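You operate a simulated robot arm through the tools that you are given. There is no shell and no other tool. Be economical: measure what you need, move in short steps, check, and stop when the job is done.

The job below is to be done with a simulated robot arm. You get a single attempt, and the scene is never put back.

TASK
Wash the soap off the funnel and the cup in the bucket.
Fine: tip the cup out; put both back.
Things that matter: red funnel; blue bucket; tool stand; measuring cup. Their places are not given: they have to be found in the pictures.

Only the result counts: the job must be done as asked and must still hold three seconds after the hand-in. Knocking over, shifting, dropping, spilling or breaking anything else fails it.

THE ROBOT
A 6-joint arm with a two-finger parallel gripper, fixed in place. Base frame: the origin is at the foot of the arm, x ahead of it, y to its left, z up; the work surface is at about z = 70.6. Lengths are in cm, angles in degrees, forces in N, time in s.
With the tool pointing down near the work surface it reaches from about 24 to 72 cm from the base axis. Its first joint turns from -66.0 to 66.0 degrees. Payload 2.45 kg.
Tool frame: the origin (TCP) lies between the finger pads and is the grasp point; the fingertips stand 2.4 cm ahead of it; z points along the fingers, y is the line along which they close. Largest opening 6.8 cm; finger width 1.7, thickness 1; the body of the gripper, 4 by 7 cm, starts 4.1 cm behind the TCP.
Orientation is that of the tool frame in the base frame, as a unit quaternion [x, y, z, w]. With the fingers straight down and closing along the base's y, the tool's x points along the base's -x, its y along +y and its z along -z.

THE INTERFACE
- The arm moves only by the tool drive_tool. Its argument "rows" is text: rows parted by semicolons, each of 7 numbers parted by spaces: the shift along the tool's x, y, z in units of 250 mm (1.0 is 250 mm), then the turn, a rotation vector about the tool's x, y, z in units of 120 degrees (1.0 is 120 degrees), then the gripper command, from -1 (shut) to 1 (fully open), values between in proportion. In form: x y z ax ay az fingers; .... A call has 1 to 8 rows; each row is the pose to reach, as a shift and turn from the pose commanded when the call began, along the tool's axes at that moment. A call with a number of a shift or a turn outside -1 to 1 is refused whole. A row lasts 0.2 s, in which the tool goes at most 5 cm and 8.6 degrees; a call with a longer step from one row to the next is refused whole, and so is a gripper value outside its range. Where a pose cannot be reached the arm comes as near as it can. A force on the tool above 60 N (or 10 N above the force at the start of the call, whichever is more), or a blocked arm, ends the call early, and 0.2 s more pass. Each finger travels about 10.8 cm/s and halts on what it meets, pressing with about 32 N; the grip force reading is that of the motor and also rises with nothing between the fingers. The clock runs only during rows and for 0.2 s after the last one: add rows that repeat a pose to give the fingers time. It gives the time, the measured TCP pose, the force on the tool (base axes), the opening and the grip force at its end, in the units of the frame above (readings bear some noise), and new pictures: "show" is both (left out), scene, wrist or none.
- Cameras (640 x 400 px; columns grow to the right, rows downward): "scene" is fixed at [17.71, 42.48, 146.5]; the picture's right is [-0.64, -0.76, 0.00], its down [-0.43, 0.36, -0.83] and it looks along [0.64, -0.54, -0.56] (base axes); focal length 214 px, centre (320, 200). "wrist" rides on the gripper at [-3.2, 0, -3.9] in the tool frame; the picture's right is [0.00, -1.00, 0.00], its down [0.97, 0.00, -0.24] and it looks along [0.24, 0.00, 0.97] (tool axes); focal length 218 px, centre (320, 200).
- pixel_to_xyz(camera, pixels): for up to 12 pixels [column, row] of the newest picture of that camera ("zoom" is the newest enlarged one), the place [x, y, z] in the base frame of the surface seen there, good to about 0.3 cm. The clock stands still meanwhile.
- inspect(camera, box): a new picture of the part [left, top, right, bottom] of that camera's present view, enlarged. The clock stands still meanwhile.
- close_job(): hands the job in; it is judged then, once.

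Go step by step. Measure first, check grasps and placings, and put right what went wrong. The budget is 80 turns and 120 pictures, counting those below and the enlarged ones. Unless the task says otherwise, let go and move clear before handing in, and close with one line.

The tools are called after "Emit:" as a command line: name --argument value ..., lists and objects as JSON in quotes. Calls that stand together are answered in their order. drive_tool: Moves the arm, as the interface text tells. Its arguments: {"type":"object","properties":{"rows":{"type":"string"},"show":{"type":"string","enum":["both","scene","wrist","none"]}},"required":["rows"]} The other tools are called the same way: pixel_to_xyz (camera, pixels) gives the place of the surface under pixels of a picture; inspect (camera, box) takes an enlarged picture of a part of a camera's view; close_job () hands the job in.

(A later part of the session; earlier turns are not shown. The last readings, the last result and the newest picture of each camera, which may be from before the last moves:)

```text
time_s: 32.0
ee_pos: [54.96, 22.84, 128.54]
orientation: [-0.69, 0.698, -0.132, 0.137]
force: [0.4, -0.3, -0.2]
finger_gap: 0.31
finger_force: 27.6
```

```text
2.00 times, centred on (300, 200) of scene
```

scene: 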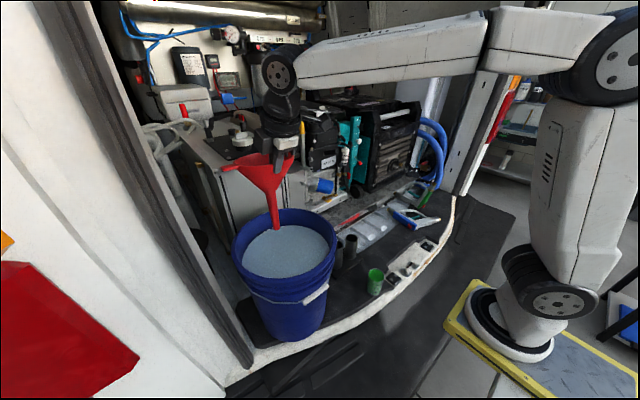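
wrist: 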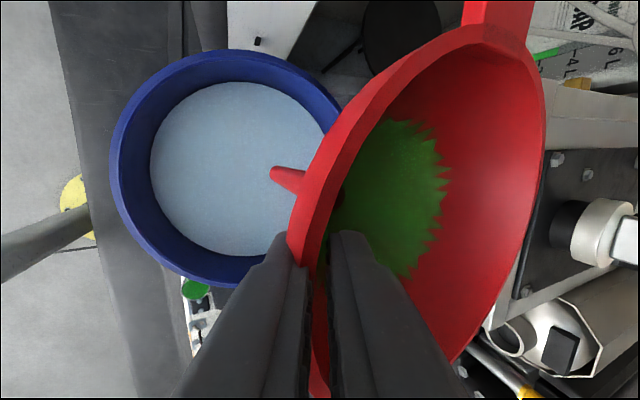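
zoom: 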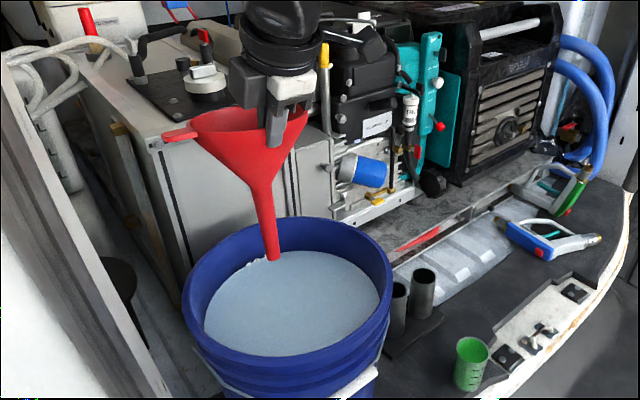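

Over the bucket. I'll measure the bucket rim, the water and the funnel rim extents before dipping.

Emit:
pixel_to_xyz --camera "wrist" --pixels '[[113, 160], [225, 53], [200, 280], [152, 160], [235, 85], [220, 252], [274, 175], [544, 70], [500, 30], [530, 250]]'

Emit:
pixel_to_xyz --camera "zoom" --pixels '[[272, 259], [168, 135], [290, 220], [390, 300], [185, 300], [250, 350]]'

```text
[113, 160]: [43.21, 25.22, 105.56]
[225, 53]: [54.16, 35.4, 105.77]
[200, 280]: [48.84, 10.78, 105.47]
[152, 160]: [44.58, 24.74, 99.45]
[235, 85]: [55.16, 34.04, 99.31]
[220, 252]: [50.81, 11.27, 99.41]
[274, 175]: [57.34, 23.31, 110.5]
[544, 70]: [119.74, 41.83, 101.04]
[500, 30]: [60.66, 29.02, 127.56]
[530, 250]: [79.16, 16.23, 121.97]
```

```text
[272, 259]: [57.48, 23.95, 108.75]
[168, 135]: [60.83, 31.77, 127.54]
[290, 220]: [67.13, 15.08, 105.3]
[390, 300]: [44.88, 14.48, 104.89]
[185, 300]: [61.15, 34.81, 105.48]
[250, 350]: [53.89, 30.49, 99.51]
```

The bucket centre is about (56.7,22) with water radius about 12. I'll shift the funnel 2 cm toward -x and lower it, more slowly into the water.

Emit:
drive_tool --rows "0.002 0.074 -0.03 0 0 0 -1;0.003 0.133 0.119 0 0 0 -1;0.005 0.192 0.268 0 0 0 -1;0.006 0.251 0.416 0 0 0 -1;0.007 0.31 0.565 0 0 0 -1;0.008 0.37 0.714 0 0 0 -1;0.008 0.37 0.714 0 0 0 -1"

Emit:
drive_tool --rows "0 0.022 0.056 0 0 0 -1;0 0.044 0.111 0 0 0 -1;0 0.066 0.167 0 0 0 -1;0 0.088 0.223 0 0 0 -1;0 0.107 0.271 0 0 0 -1;0 0.118 0.297 0 0 0 -1;0 0.118 0.297 0 0 0 -1;0 0.118 0.297 0 0 0 -1"

```text
time_s: 33.6
ee_pos: [52.99, 22.79, 108.61]
orientation: [-0.69, 0.698, -0.132, 0.136]
force: [0.4, 0.5, 0.5]
finger_gap: 0.33
finger_force: 27.0
```

scene: 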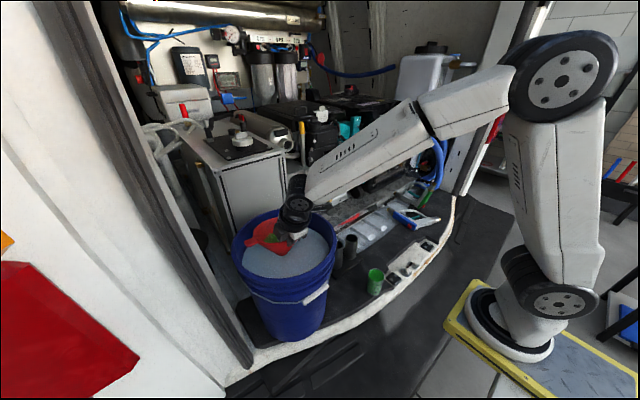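
wrist: 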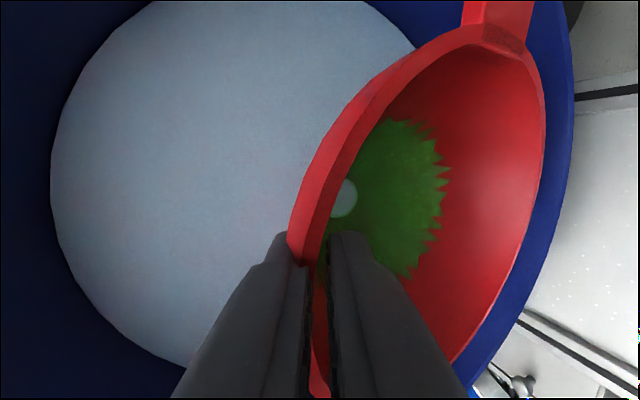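

```text
time_s: 35.5
ee_pos: [53.16, 22.67, 100.61]
orientation: [-0.691, 0.698, -0.131, 0.136]
force: [-0.2, -0.4, 0.1]
finger_gap: 0.33
finger_force: 26.5
```

scene: 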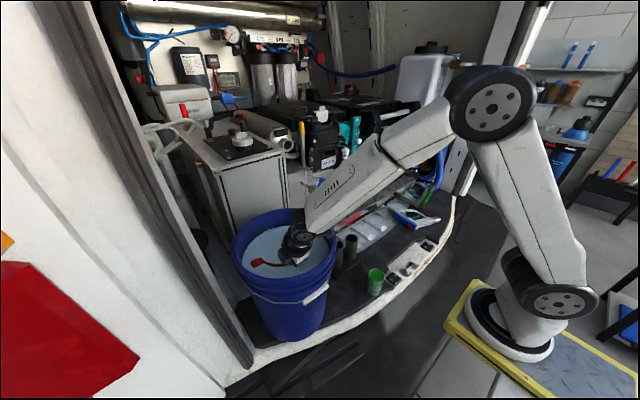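
wrist: 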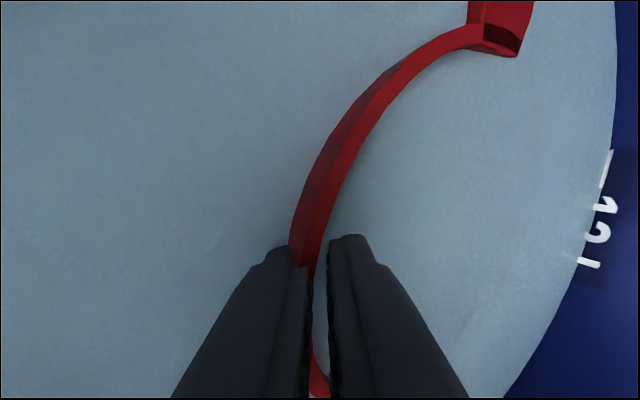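

The bowl is flooded, with only the near lip above water. I'll bob it gently, then raise it to 109 and look.

Emit:
drive_tool --rows "0 -0.015 -0.037 0 0 0 -1;0 0 0 0 0 0 -1;0 -0.015 -0.037 0 0 0 -1;0 0 0 0 0 0 -1;0 -0.015 -0.037 0 0 0 -1;0 0 0 0 0 0 -1;0 0 0 0 0 0 -1;0 0 0 0 0 0 -1" --show "none"

Emit:
drive_tool --rows "0 -0.015 -0.037 0 0 0 -1;0 -0.03 -0.074 0 0 0 -1;0 -0.045 -0.111 0 0 0 -1;0 -0.06 -0.148 0 0 0 -1;0 -0.08 -0.2 0 0 0 -1;0 -0.1 -0.25 0 0 0 -1;0 -0.13 -0.325 0 0 0 -1;0 -0.13 -0.325 0 0 0 -1"

```text
time_s: 37.2
ee_pos: [53.07, 22.64, 100.58]
orientation: [-0.69, 0.698, -0.131, 0.136]
force: [0.6, -0.3, 0.4]
finger_gap: 0.31
finger_force: 26.8
```

```text
time_s: 39.0
ee_pos: [52.94, 22.52, 109.41]
orientation: [-0.69, 0.699, -0.131, 0.136]
force: [0.0, 0.5, -0.7]
finger_gap: 0.32
finger_force: 27.3
```

scene: 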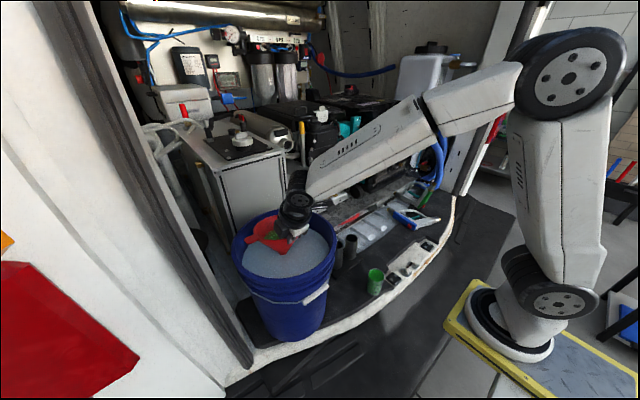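
wrist: 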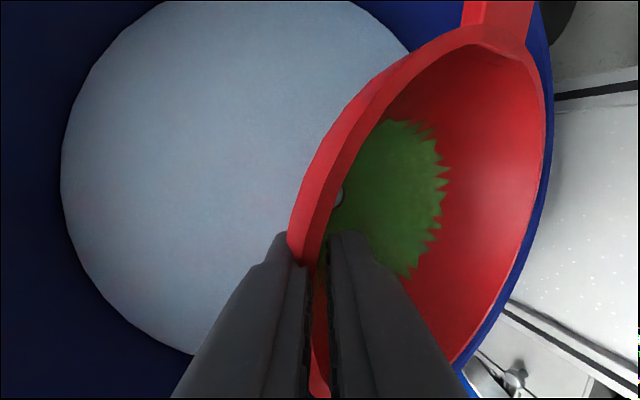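

The soap is still there, so a short soak isn't enough. I'll dip again and swish strongly for longer.

Emit:
drive_tool --rows "0 0.05 0.12 0 0 0 -1;0 0.1 0.24 0 0 0 -1;0 0.136 0.34 0 0 0 -1;0.04 0.136 0.34 0 0 0 -1;-0.03 0.136 0.34 0 0 0 -1;0.04 0.136 0.34 0 0 0 -1;-0.03 0.136 0.34 0 0 0 -1;0 0.136 0.34 0 0 0 -1" --show "none"

Emit:
drive_tool --rows "0.04 0 0 0 0 0 -1;0 -0.04 0.016 0 0 0 -1;-0.03 0 0 0 0 0 -1;0 0.05 -0.02 0 0 0 -1;0.04 0 0 0 0 0 -1;0 -0.04 0.016 0 0 0 -1;-0.03 0 0 0 0 0 -1;0 0 0 0 0 0 -1" --show "none"

Emit:
drive_tool --rows "0 -0.045 -0.111 0 0 0 -1;0 0 0 0 0 0 -1;0 -0.045 -0.111 0 0 0 -1;0 0 0 0 0 0 -1;0 -0.045 -0.111 0 0 0 -1;0 0 0 0 0 0 -1;0 -0.045 -0.111 0 0 0 -1;0 0 0 0 0 0 -1" --show "none"

Emit:
drive_tool --rows "0 -0.03 -0.074 0 0 0 -1;0 -0.06 -0.148 0 0 0 -1;0 -0.1 -0.25 0 0 0 -1;0 -0.13 -0.325 0 0 0 -1;0 -0.13 -0.325 0 0 0 -1" --show "wrist"

```text
time_s: 40.9
ee_pos: [53.14, 22.49, 100.01]
orientation: [-0.69, 0.699, -0.132, 0.136]
force: [0.4, -0.2, -0.5]
finger_gap: 0.33
finger_force: 27.3
```

```text
time_s: 42.6
ee_pos: [53.01, 22.5, 100.04]
orientation: [-0.691, 0.698, -0.132, 0.137]
force: [0.9, 3.3, 1.3]
finger_gap: 0.31
finger_force: 26.8
```

```text
time_s: 44.5
ee_pos: [53.22, 22.7, 100.04]
orientation: [-0.69, 0.699, -0.131, 0.136]
force: [0.0, -0.4, -1.4]
finger_gap: 0.34
finger_force: 27.6
```

```text
time_s: 45.6
ee_pos: [52.94, 22.56, 108.91]
orientation: [-0.689, 0.699, -0.131, 0.136]
force: [0.1, 0.0, -1.3]
finger_gap: 0.3
finger_force: 26.8
```

wrist: 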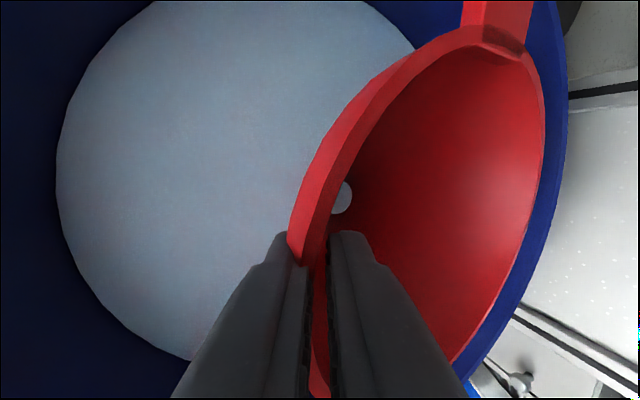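

The funnel is clean. I'll let it drain, lift it out and lean the tool 10° more to bring the funnel upright, then measure.

Emit:
drive_tool --rows "0 0 0 0 0 0 -1;0 0 0 0 0 0 -1;0 -0.058 -0.146 0 0 0 -1;0 -0.116 -0.291 0 0 0 -1;0 -0.174 -0.437 0 0 0 -1;0 -0.232 -0.582 0 0 0 -1;0 -0.29 -0.728 0.042 0 0 -1;0 -0.29 -0.728 0.083 0 0 -1" --show "none"

Emit:
drive_tool --rows "0 0 0 0 0 0 -1;0 0 0 0 0 0 -1;0 0 0 0 0 0 -1;0 0 0 0 0 0 -1;0 0 0 0 0 0 -1"

Emit:
inspect --camera "scene" --box '[200, 120, 360, 280]'

```text
time_s: 47.5
ee_pos: [52.98, 22.53, 128.51]
orientation: [-0.675, 0.684, -0.192, 0.197]
force: [0.2, 0.5, -0.6]
finger_gap: 0.31
finger_force: 27.0
```

```text
time_s: 48.6
ee_pos: [53.07, 22.38, 128.43]
orientation: [-0.675, 0.685, -0.192, 0.196]
force: [0.7, 0.9, 0.0]
finger_gap: 0.34
finger_force: 26.9
```

scene: 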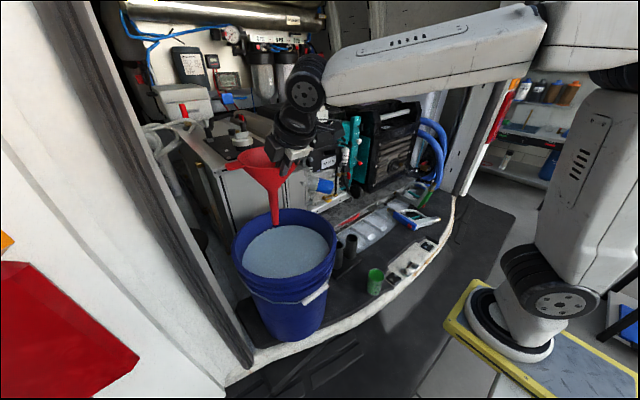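
wrist: 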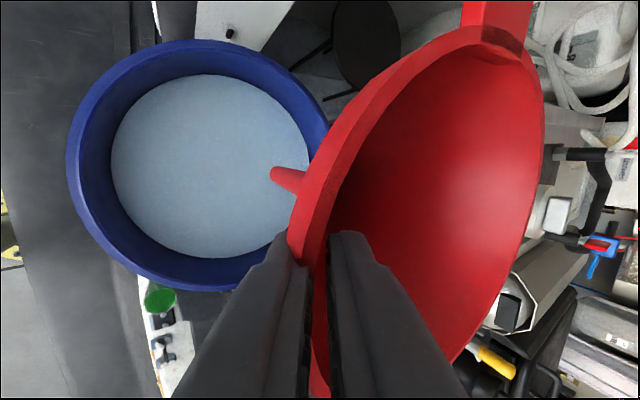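

```text
2.50 times, centred on (280, 200) of scene
```

zoom: 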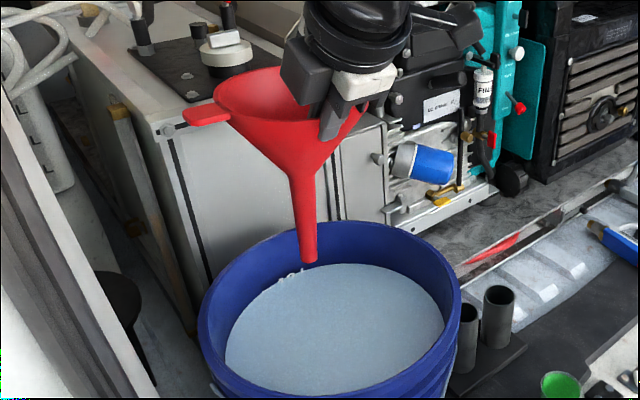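

Emit:
pixel_to_xyz --camera "zoom" --pixels '[[309, 261], [309, 240], [304, 200], [299, 172], [190, 115], [220, 100], [275, 72], [250, 150], [265, 128]]'

Emit:
pixel_to_xyz --camera "wrist" --pixels '[[274, 175], [295, 178], [300, 225], [345, 110], [420, 50], [535, 80], [540, 150], [500, 30]]'

```text
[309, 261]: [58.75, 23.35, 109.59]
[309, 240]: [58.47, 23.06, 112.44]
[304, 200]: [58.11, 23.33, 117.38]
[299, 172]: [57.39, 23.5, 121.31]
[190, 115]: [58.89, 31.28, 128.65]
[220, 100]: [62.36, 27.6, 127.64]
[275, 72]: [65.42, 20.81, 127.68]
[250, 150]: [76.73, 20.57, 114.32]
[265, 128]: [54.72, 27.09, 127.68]
```

```text
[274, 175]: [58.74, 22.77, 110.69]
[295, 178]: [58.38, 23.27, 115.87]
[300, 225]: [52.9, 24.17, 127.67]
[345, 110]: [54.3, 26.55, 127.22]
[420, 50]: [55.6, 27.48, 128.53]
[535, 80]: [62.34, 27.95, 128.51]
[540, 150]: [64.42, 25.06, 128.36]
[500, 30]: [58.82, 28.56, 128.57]
```

The funnel hangs level with its axis 6.15 cm ahead of the TCP. I'll carry it back over the tube at (60,-2.8) and stop just above it.

Emit:
drive_tool --rows "0.155 -0.007 0.003 0 0 0 -1;0.31 -0.014 0.005 0 0 0 -1;0.465 -0.021 0.008 0 0 0 -1;0.62 -0.028 0.011 0 0 0 -1;0.775 -0.035 0.013 0 0 0 -1;0.93 -0.042 0.016 0 0 0 -1;1 -0.042 0.016 0 0 0 -1;1 -0.042 0.016 0 0 0 -1" --show "none"

Emit:
drive_tool --rows "0.003 0.088 0.141 0 0 0 -1;0.005 0.176 0.283 0 0 0 -1;0.006 0.264 0.424 0 0 0 -1;0.008 0.352 0.566 0 0 0 -1;0.01 0.44 0.707 0 0 0 -1;0.012 0.507 0.815 0 0 0 -1;0.012 0.507 0.815 0 0 0 -1"

Emit:
inspect --camera "scene" --box '[300, 160, 400, 280]'

```text
time_s: 50.5
ee_pos: [53.89, -2.67, 128.41]
orientation: [-0.676, 0.685, -0.191, 0.196]
force: [0.3, -0.5, -0.1]
finger_gap: 0.31
finger_force: 26.6
```

```text
time_s: 52.0
ee_pos: [53.59, -2.58, 104.65]
orientation: [-0.675, 0.685, -0.192, 0.195]
force: [-0.1, 0.7, 0.0]
finger_gap: 0.32
finger_force: 26.2
```

scene: 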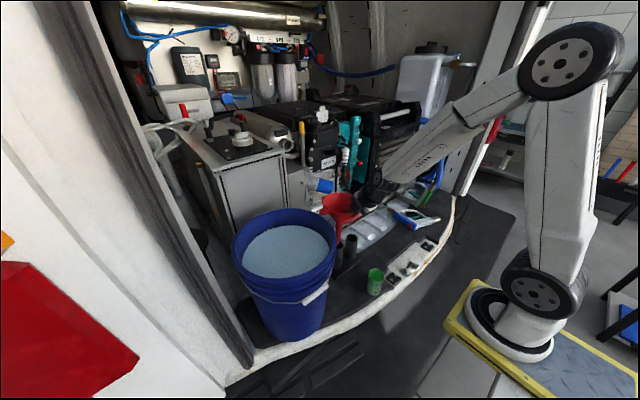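
wrist: 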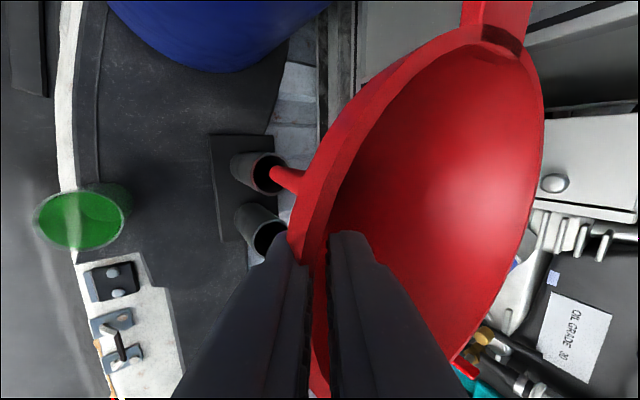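

```text
3.33 times, centred on (350, 220) of scene
```

zoom: 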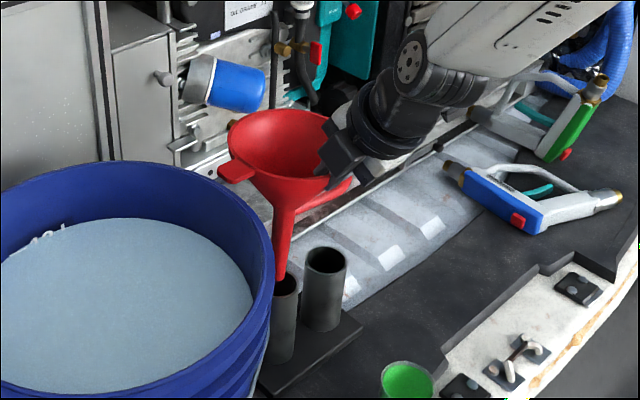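

The spout tip hovers just over its tube. I'll measure both for the fine alignment.

Emit:
pixel_to_xyz --camera "wrist" --pixels '[[273, 172], [278, 176], [290, 182], [251, 172], [262, 155], [266, 193], [284, 160], [255, 160], [256, 188], [263, 172]]'

Emit:
pixel_to_xyz --camera "zoom" --pixels '[[280, 278], [280, 262], [272, 285], [298, 285], [286, 295], [281, 240], [325, 260], [306, 262], [346, 262], [327, 275], [322, 248]]'

```text
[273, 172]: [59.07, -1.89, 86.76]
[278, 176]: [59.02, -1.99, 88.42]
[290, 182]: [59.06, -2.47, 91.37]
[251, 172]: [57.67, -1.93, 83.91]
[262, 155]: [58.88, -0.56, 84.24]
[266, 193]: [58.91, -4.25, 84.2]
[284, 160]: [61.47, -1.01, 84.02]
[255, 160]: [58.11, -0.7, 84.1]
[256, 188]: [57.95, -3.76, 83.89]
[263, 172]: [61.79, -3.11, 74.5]
```

```text
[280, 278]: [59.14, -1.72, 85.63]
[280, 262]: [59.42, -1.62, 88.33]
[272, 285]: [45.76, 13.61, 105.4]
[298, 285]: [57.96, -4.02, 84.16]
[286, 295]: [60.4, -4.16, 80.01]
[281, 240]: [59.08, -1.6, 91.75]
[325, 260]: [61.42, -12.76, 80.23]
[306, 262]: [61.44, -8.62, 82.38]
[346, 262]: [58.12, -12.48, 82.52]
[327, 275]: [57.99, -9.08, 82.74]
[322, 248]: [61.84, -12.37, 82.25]
```

Spout axis and tube centre agree (≈59.7,-2.4). I'll lower it slowly into the tube.

Emit:
drive_tool --rows "0 0.037 0.062 0 0 0 -1;0 0.075 0.123 0 0 0 -1;0 0.112 0.185 0 0 0 -1;0 0.149 0.246 0 0 0 -1;0 0.186 0.308 0 0 0 -1;0 0.223 0.369 0 0 0 -1;0 0.242 0.4 0 0 0 -1;0 0.242 0.4 0 0 0 -1"

Emit:
inspect --camera "scene" --box '[310, 190, 390, 270]'

```text
time_s: 53.9
ee_pos: [58.27, -1.97, 99.4]
orientation: [-0.676, 0.686, -0.188, 0.192]
force: [-3.4, -0.7, -1.6]
finger_gap: 0.52
finger_force: 28.6
out of reach, approached as far as the arm can: row 1, 2, 3, 4, 5, 6, 7, 8
```

scene: 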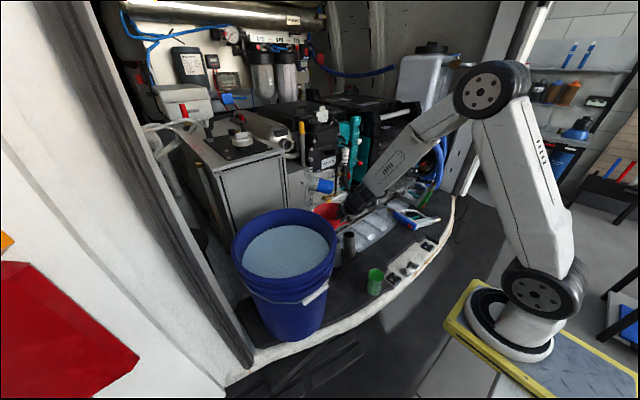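
wrist: 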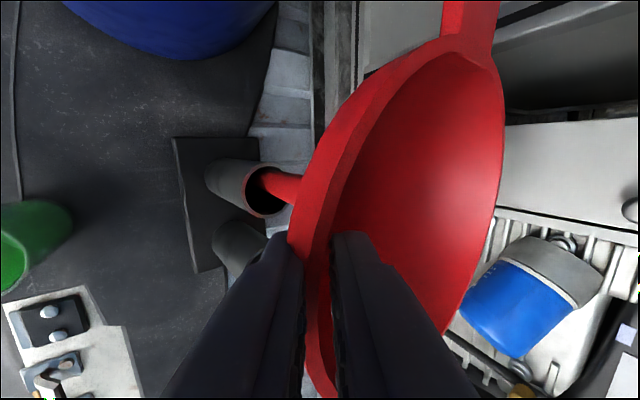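

```text
5.00 times, centred on (350, 230) of scene
```

zoom: 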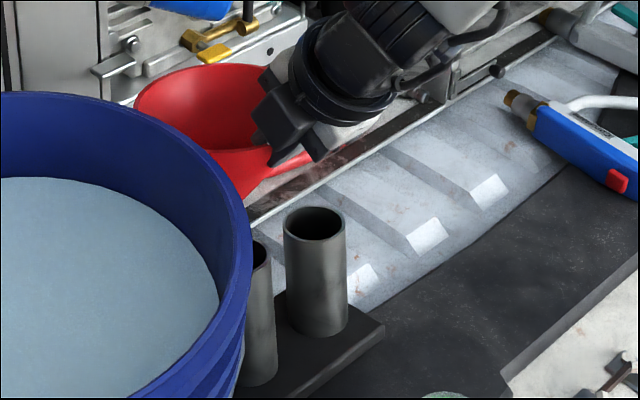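

The arm hit its limit at that lean and drifted forward, though the forces stayed small. I'll back up the way it came.

Emit:
drive_tool --rows "0 -0.06 -0.1 0 0 0 -1;0 -0.12 -0.2 0 0 0 -1;0 -0.18 -0.3 0 0 0 -1;0 -0.242 -0.4 0 0 0 -1;0 -0.242 -0.4 0 0 0 -1"

Emit:
inspect --camera "scene" --box '[300, 160, 400, 280]'

```text
time_s: 55.0
ee_pos: [58.33, -2.07, 111.14]
orientation: [-0.676, 0.684, -0.192, 0.196]
force: [-0.1, -0.4, -0.3]
finger_gap: 0.33
finger_force: 26.9
out of reach, approached as far as the arm can: row 1
```

scene: 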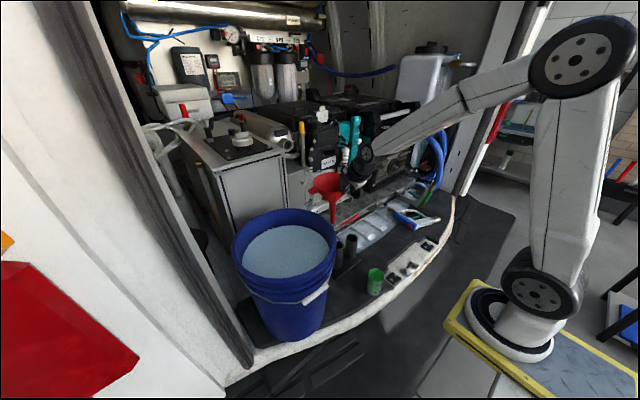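
wrist: 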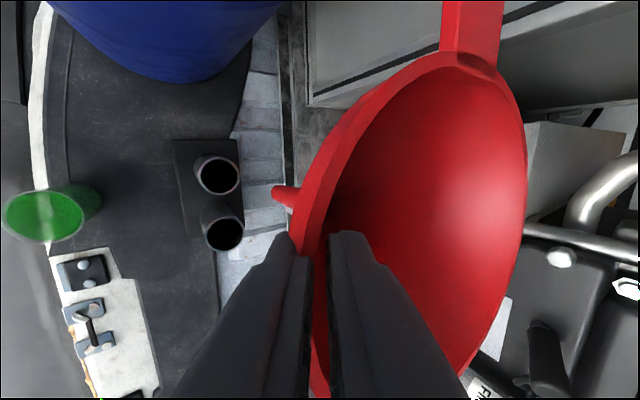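

```text
3.33 times, centred on (350, 220) of scene
```

zoom: 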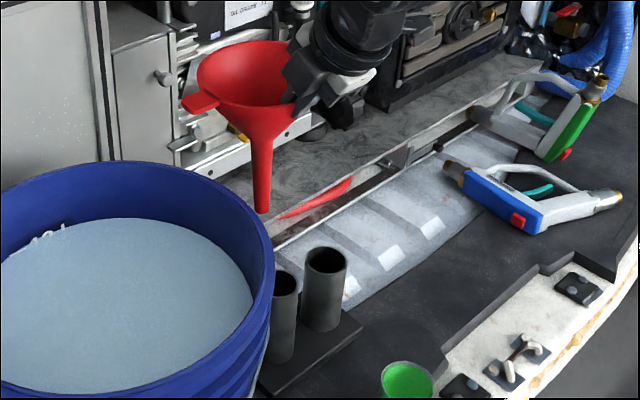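

The funnel is still held level and the stand is untouched. Since only the original 22° lean reaches low enough, I'll return to that lean (funnel tilted ≈10°, as when it came out) and centre the spout tip over the tube.

Emit:
drive_tool --rows "0.01 0.024 -0.015 -0.04 0 0 -1;0.02 0.048 -0.03 -0.079 0 0 -1;0.02 0.048 -0.03 -0.079 0 0 -1"

Emit:
inspect --camera "scene" --box '[300, 160, 400, 280]'

Emit:
pixel_to_xyz --camera "wrist" --pixels '[[275, 185], [278, 188], [284, 190], [540, 150], [420, 55]]'

```text
time_s: 55.9
ee_pos: [56.78, -2.69, 111.15]
orientation: [-0.689, 0.698, -0.135, 0.139]
force: [0.4, -0.6, -0.5]
finger_gap: 0.34
finger_force: 27.0
```

scene: 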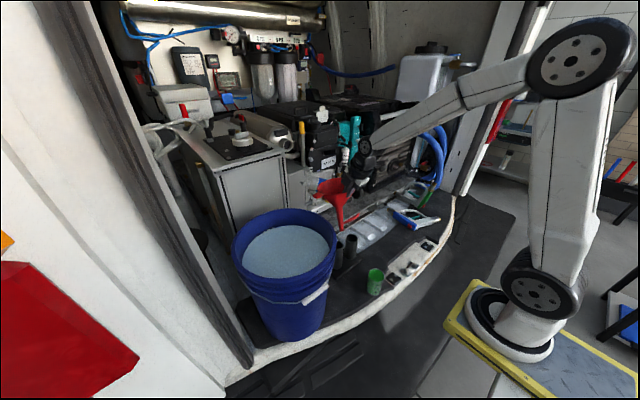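
wrist: 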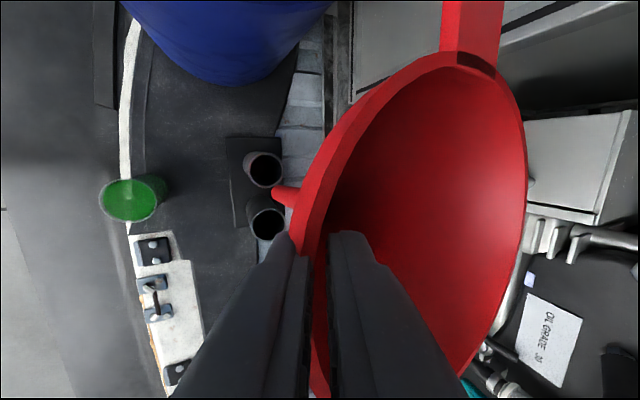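

```text
3.33 times, centred on (350, 220) of scene
```

zoom: 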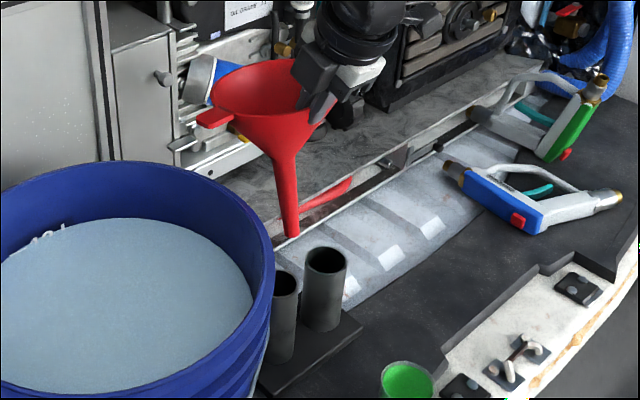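

```text
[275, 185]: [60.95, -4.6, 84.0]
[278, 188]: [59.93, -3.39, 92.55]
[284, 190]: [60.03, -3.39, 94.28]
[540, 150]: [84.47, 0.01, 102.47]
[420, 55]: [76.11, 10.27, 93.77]
```

Emit:
pixel_to_xyz --camera "zoom" --pixels '[[292, 235], [291, 225], [288, 200], [284, 165], [200, 120], [215, 95], [255, 62], [265, 140], [240, 128], [325, 110]]'

Emit:
pixel_to_xyz --camera "wrist" --pixels '[[263, 152], [264, 187], [245, 170], [282, 170], [276, 191], [290, 196], [520, 200], [520, 120]]'

```text
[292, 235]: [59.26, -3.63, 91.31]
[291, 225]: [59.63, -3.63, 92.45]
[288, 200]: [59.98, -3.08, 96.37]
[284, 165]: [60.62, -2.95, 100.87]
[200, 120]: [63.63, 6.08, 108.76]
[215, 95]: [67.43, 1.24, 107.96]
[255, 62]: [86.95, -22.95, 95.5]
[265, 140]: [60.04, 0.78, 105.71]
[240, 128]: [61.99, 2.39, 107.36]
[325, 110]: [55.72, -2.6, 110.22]
```

```text
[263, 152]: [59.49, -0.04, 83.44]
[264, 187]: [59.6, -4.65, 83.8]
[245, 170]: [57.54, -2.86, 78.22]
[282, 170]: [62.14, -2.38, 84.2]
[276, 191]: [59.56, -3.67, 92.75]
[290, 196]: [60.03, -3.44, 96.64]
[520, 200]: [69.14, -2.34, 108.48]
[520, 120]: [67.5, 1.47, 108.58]
```

Tip axis ≈(60.0,-4.0,91.3), tube centre ≈(59.8,-2.4) with its top at z 84. I'll take out the small sideways tilt and hover over the tube.

Emit:
drive_tool --rows "-0.03 0.015 -0.003 0 -0.019 0.008 -1;-0.03 0.064 0.12 0 -0.019 0.008 -1;-0.03 0.104 0.232 0 -0.019 0.008 -1;-0.03 0.104 0.232 0 -0.019 0.008 -1"

Emit:
inspect --camera "scene" --box '[310, 190, 390, 270]'

Emit:
inspect --camera "wrist" --box '[210, 120, 330, 240]'

```text
time_s: 56.9
ee_pos: [56.71, -1.67, 104.54]
orientation: [-0.686, 0.701, -0.119, 0.154]
force: [-0.3, 0.2, -0.4]
finger_gap: 0.34
finger_force: 26.7
```

scene: 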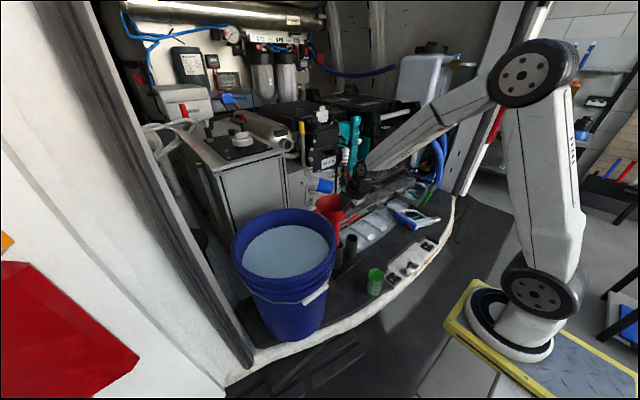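
wrist: 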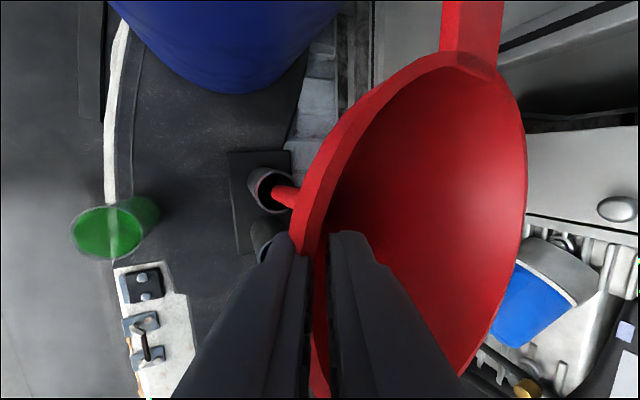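

```text
5.00 times, centred on (350, 230) of scene
```

zoom: 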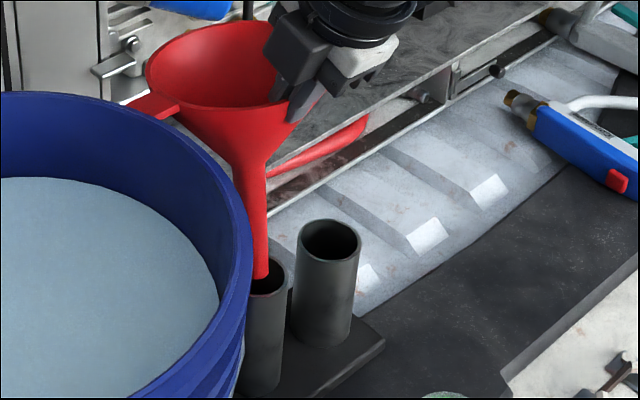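

```text
3.33 times, centred on (270, 180) of wrist
```

zoom: 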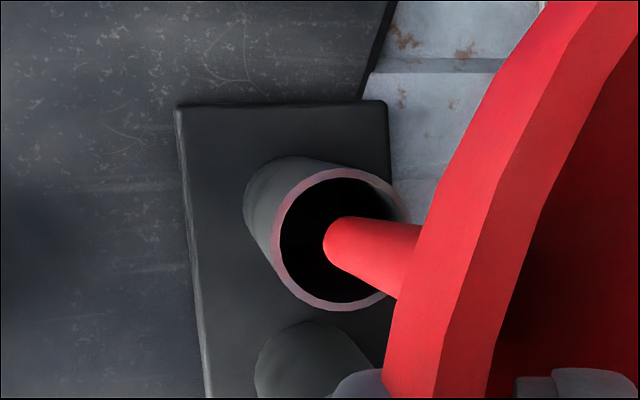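

Emit:
pixel_to_xyz --camera "zoom" --pixels '[[328, 242], [340, 222], [340, 262], [385, 230], [380, 270], [276, 240], [318, 175], [300, 290], [340, 305], [380, 180]]'

Emit:
pixel_to_xyz --camera "scene" --pixels '[[362, 244], [362, 240], [361, 230]]'

```text
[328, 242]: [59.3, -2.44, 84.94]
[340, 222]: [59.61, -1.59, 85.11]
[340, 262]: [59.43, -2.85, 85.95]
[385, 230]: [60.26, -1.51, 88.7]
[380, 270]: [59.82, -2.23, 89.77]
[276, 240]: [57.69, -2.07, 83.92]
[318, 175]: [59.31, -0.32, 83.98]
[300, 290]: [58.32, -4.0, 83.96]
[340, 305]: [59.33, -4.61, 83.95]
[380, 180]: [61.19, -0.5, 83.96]
```

```text
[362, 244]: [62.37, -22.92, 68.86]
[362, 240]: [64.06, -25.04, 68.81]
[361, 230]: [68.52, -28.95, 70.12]
```

The tip is centred on the tube within 0.2 cm. I'll lower it about 8 cm along the tilted path.

Emit:
drive_tool --rows "0.004 0.026 0.052 0 0 0 -1;0.008 0.052 0.104 0 0 0 -1;0.012 0.078 0.156 0 0 0 -1;0.016 0.104 0.207 0 0 0 -1;0.019 0.13 0.259 0 0 0 -1;0.023 0.156 0.311 0 0 0 -1;0.023 0.156 0.311 0 0 0 -1"

Emit:
inspect --camera "scene" --box '[310, 190, 390, 270]'

```text
time_s: 58.5
ee_pos: [56.06, -2.05, 95.75]
orientation: [-0.686, 0.701, -0.12, 0.156]
force: [-0.3, -1.4, -0.7]
finger_gap: 0.28
finger_force: 26.9
```

scene: 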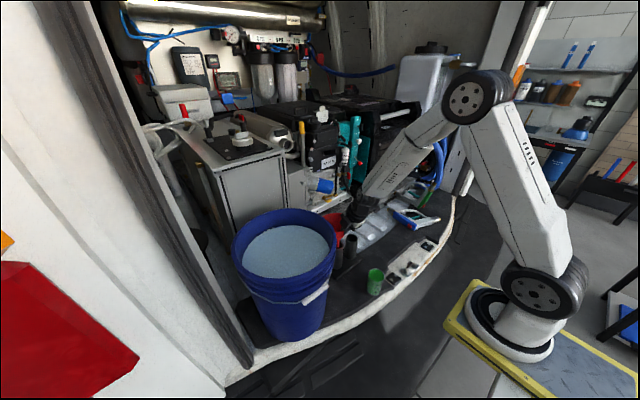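
wrist: 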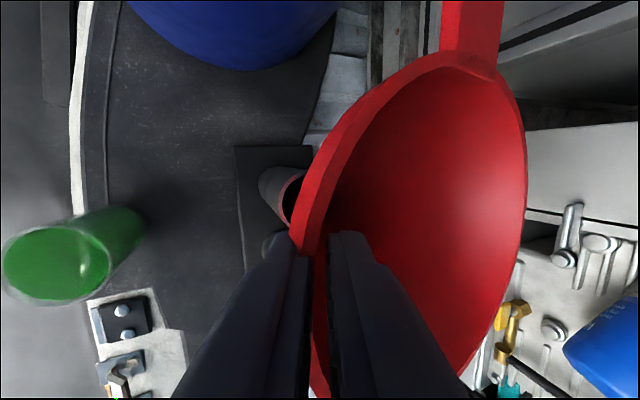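

```text
5.00 times, centred on (350, 230) of scene
```

zoom: 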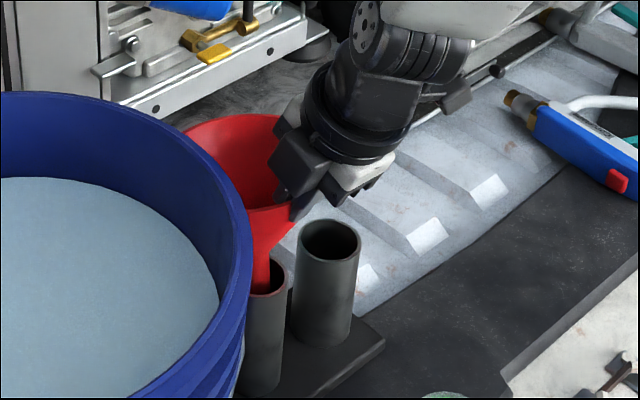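

It is going in freely. I'll lower the last 2.5 cm in small steps.

Emit:
drive_tool --rows "0.002 0.013 0.026 0 0 0 -1;0.004 0.026 0.052 0 0 0 -1;0.006 0.038 0.075 0 0 0 -1;0.007 0.047 0.094 0 0 0 -1;0.007 0.047 0.094 0 0 0 -1"

Emit:
inspect --camera "scene" --box '[310, 190, 390, 270]'

```text
time_s: 59.6
ee_pos: [55.87, -2.05, 93.37]
orientation: [-0.686, 0.701, -0.121, 0.156]
force: [-10.1, 2.7, 26.8]
finger_gap: 0.52
finger_force: 28.5
```

scene: 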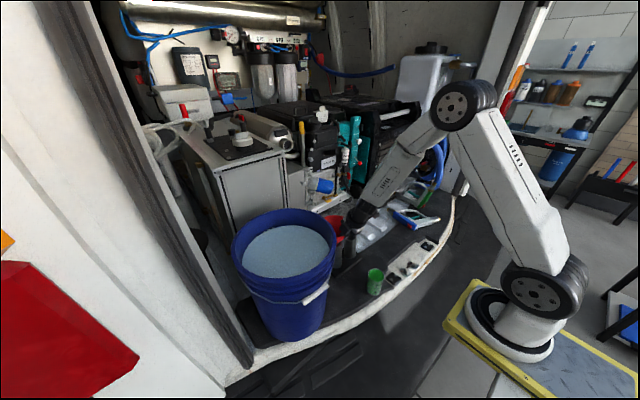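
wrist: 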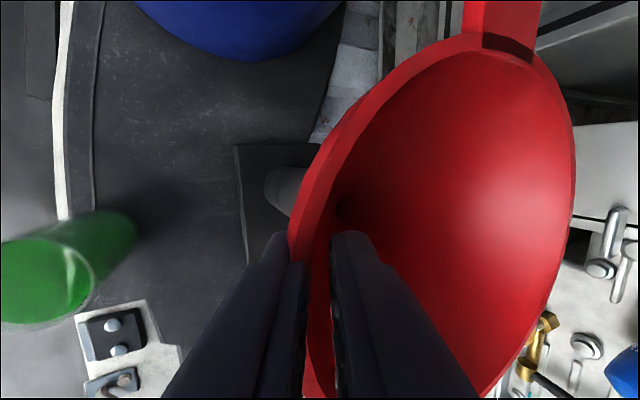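

```text
5.00 times, centred on (350, 230) of scene
```

zoom: 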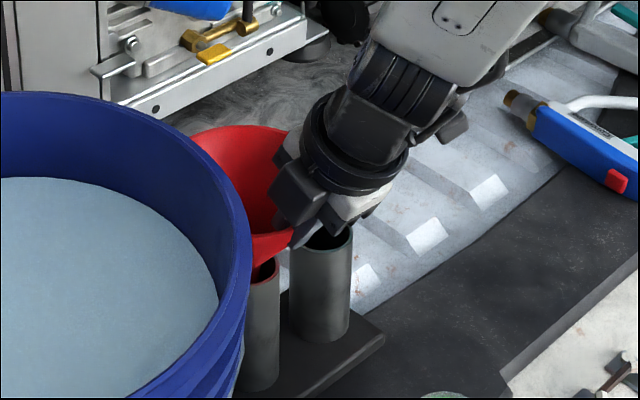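

The cone has met the tube rim (27 N up). I'll ease up and shift 1.2 cm toward -x to level it before release.

Emit:
drive_tool --rows "0 -0.008 -0.018 0 0 0 -1;0.005 0.005 -0.028 0 0 0 -1;0.01 0.02 -0.031 0 0 0 -1;0.016 0.038 -0.033 0 0 0 -1;0.016 0.038 -0.033 0 0 0 -1"

Emit:
inspect --camera "scene" --box '[310, 190, 390, 270]'

```text
time_s: 60.9
ee_pos: [54.71, -2.44, 93.77]
orientation: [-0.686, 0.701, -0.119, 0.155]
force: [3.4, 3.2, -0.7]
finger_gap: 0.4
finger_force: 27.7
```

scene: 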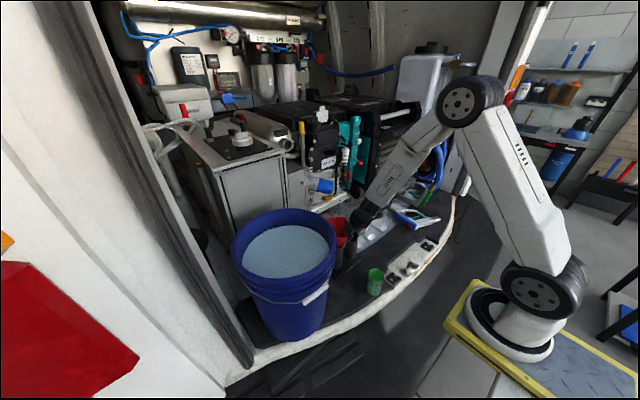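
wrist: 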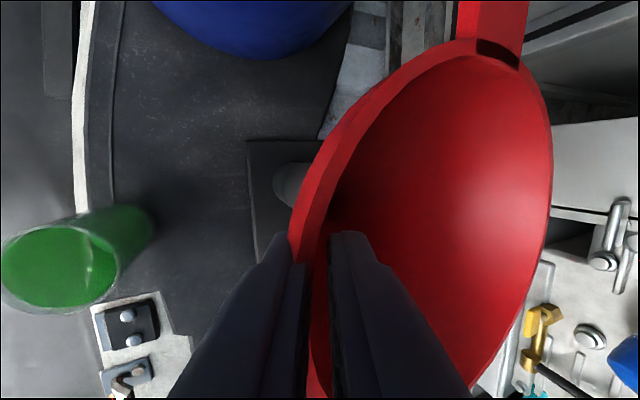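

```text
5.00 times, centred on (350, 230) of scene
```

zoom: 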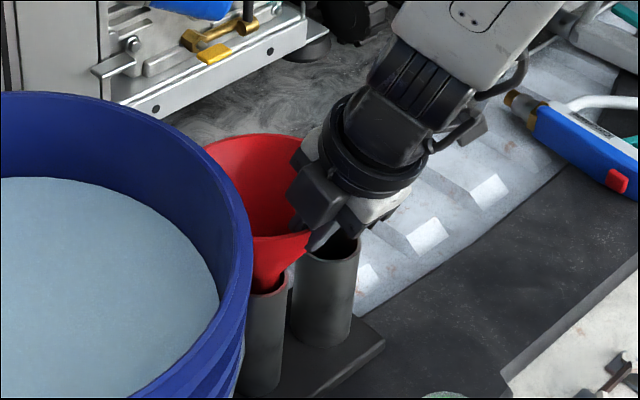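

Forces are small now and the funnel sits nearly level. I'll lower 1.2 cm and open gently.

Emit:
drive_tool --rows "-0.001 0.008 0.018 0 0 0 -1;-0.002 0.018 0.044 0 0 0 -1;-0.002 0.018 0.044 0 0 0 -0.8;-0.002 0.018 0.044 0 0 0 -0.5;-0.002 0.018 0.044 0 0 0 -0.2;-0.002 0.018 0.044 0 0 0 -0.2"

Emit:
inspect --camera "scene" --box '[310, 190, 390, 270]'

```text
time_s: 62.2
ee_pos: [54.59, -2.34, 92.66]
orientation: [-0.686, 0.702, -0.118, 0.152]
force: [0.2, -0.5, 0.2]
finger_gap: 2.72
finger_force: 0.0
```

scene: 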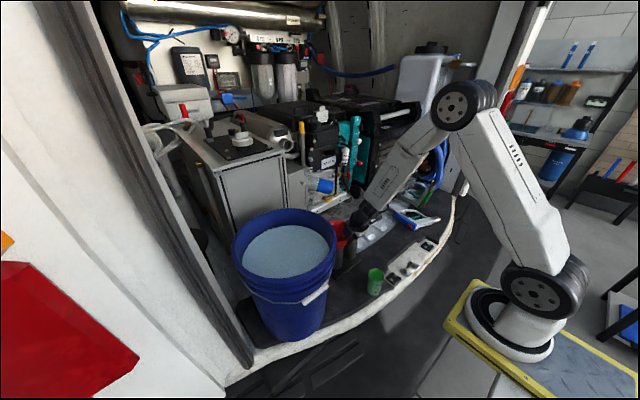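
wrist: 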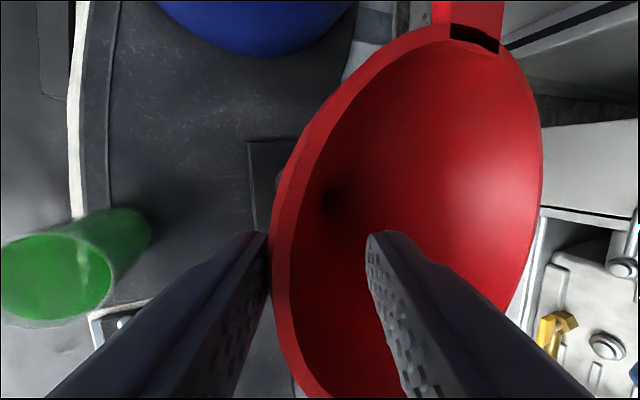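

```text
5.00 times, centred on (350, 230) of scene
```

zoom: 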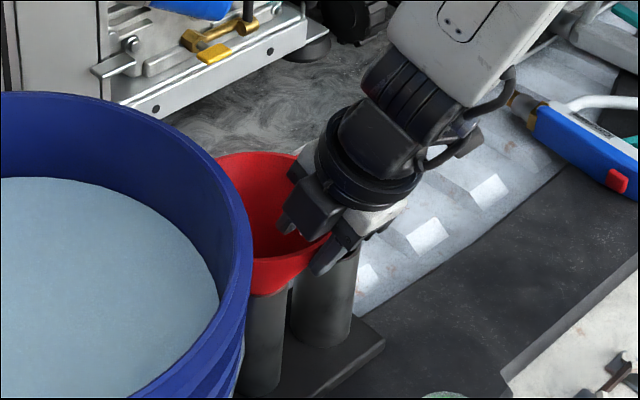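

The funnel is seated in its tube and released. I'll withdraw along the tool axis and look at it.

Emit:
drive_tool --rows "0 0 -0.06 0 0 0 -0.2;0 0 -0.16 0 0 0 -0.2;0 0 -0.3 0 0 0 -0.2;0 -0.05 -0.45 0 0 0 -0.2;0 -0.1 -0.6 0 0 0 -0.2;0 -0.13 -0.75 0 0 0 0.5"

Emit:
inspect --camera "scene" --box '[310, 200, 410, 310]'

Emit:
inspect --camera "wrist" --box '[140, 100, 400, 300]'

```text
time_s: 63.6
ee_pos: [50.39, -3.22, 111.09]
orientation: [-0.686, 0.702, -0.119, 0.153]
force: [-0.4, 0.3, -0.7]
finger_gap: 5.1
finger_force: 0.1
```

scene: 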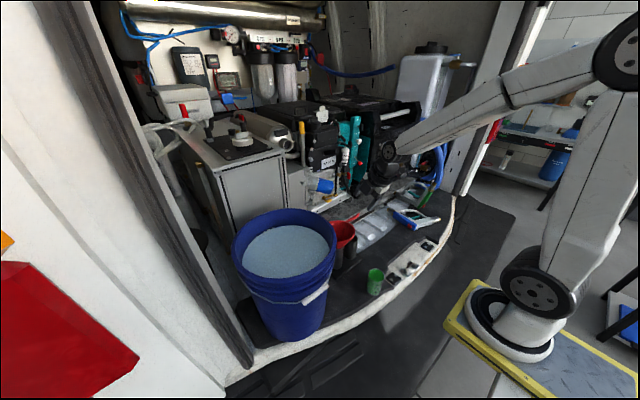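
wrist: 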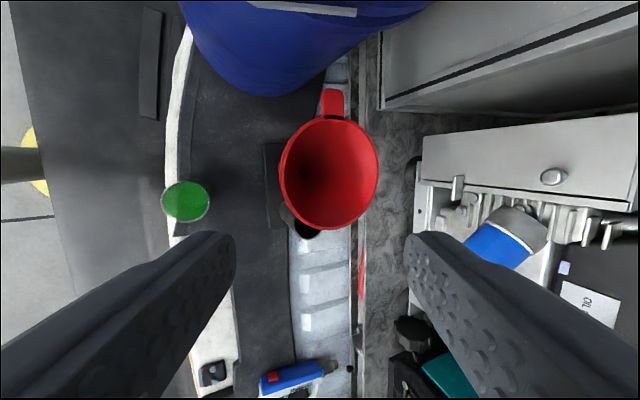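

```text
3.64 times, centred on (360, 255) of scene
```

zoom: 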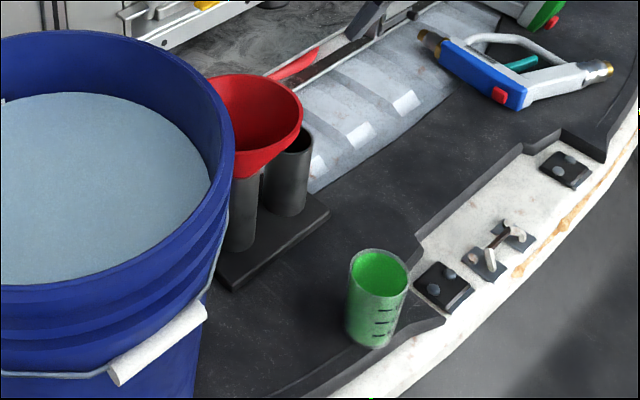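

```text
2.00 times, centred on (270, 200) of wrist
```

zoom: 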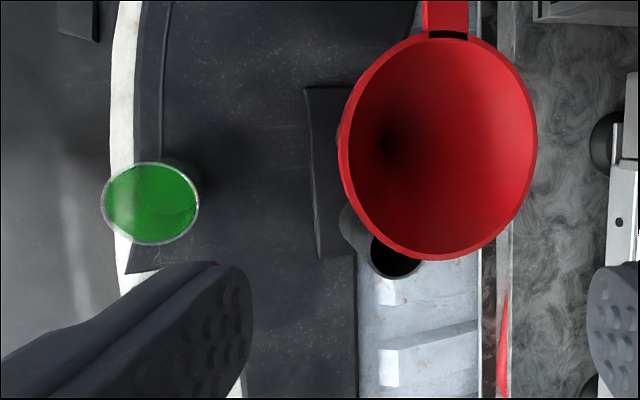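

The funnel is back, clean and upright. Next is the cup: I'll measure its rim and surroundings.

Emit:
pixel_to_xyz --camera "zoom" --pixels '[[103, 205], [199, 205], [150, 163], [150, 243], [150, 205], [120, 280], [345, 130], [440, 38], [440, 255]]'

Emit:
inspect --camera "scene" --box '[345, 250, 415, 310]'

Emit:
pixel_to_xyz --camera "scene" --pixels '[[375, 268], [367, 274], [383, 274], [374, 281], [374, 275], [372, 294], [368, 290], [380, 291], [362, 297]]'

```text
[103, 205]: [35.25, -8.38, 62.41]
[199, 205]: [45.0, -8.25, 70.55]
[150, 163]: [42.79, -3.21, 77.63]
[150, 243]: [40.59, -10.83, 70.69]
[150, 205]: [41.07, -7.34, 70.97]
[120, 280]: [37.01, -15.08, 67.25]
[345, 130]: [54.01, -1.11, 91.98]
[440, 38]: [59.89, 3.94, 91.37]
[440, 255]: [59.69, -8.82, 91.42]
```

```text
6.67 times, centred on (380, 280) of scene
```

zoom: 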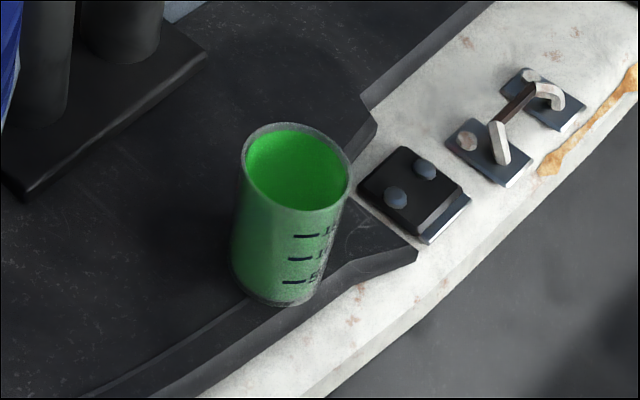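

```text
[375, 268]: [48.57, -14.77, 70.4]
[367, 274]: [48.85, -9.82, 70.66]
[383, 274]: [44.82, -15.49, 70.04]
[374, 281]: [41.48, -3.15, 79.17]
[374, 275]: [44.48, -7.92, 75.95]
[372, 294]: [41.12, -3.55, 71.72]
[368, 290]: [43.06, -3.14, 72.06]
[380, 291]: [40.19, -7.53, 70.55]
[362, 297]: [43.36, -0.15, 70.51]
```

The cup is at about (42.8,-5.9), Ø≈5.4, rim z≈79. I'll straighten the tool to vertical and yaw it back so the fingers close along y.

Emit:
drive_tool --rows "0 0 0 -0.062 0.008 0 1;0 0 0 -0.124 0.017 0 1;0 0 0 -0.185 0.025 0 1;0 0 0 -0.185 0.025 0 1" --show "none"

Emit:
drive_tool --rows "0 0 0 0 0 0.068 1;0 0 0 0 0 0.136 1;0 0 0 0 0 0.204 1;0 0 0 0 0 0.272 1;0 0 0 0 0 0.34 1;0 0 0 0 0 0.408 1;0 0 0 0 0 0.476 1;0 0 0 0 0 0.544 1" --show "none"

Emit:
drive_tool --rows "0 0 0 0 0 0.068 1;0 0 0 0 0 0.136 1;0 0 0 0 0 0.206 1;0 0 0 0 0 0.206 1"

```text
time_s: 64.7
ee_pos: [50.54, -3.12, 111.05]
orientation: [-0.699, 0.715, 0.0, 0.0]
force: [0.2, 0.3, 0.2]
finger_gap: 6.83
finger_force: 0.1
```

```text
time_s: 66.5
ee_pos: [50.44, -3.15, 111.09]
orientation: [-0.202, 0.979, 0.0, 0.001]
force: [-0.1, -0.7, -0.3]
finger_gap: 6.83
finger_force: 0.2
```

```text
time_s: 67.5
ee_pos: [50.44, -3.13, 111.02]
orientation: [0.012, 1.0, 0.0, 0.001]
force: [0.2, 0.9, -0.6]
finger_gap: 6.81
finger_force: 0.1
```

scene: 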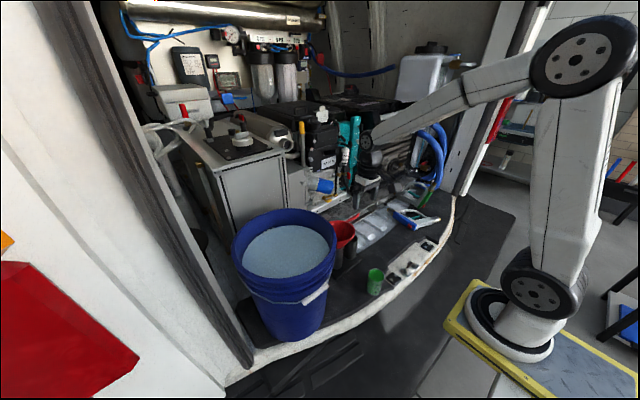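
wrist: 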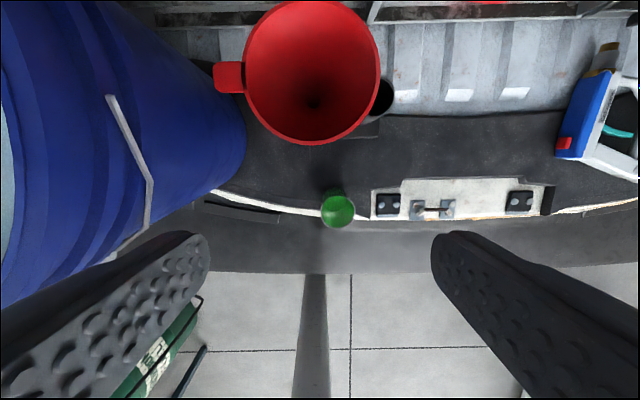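

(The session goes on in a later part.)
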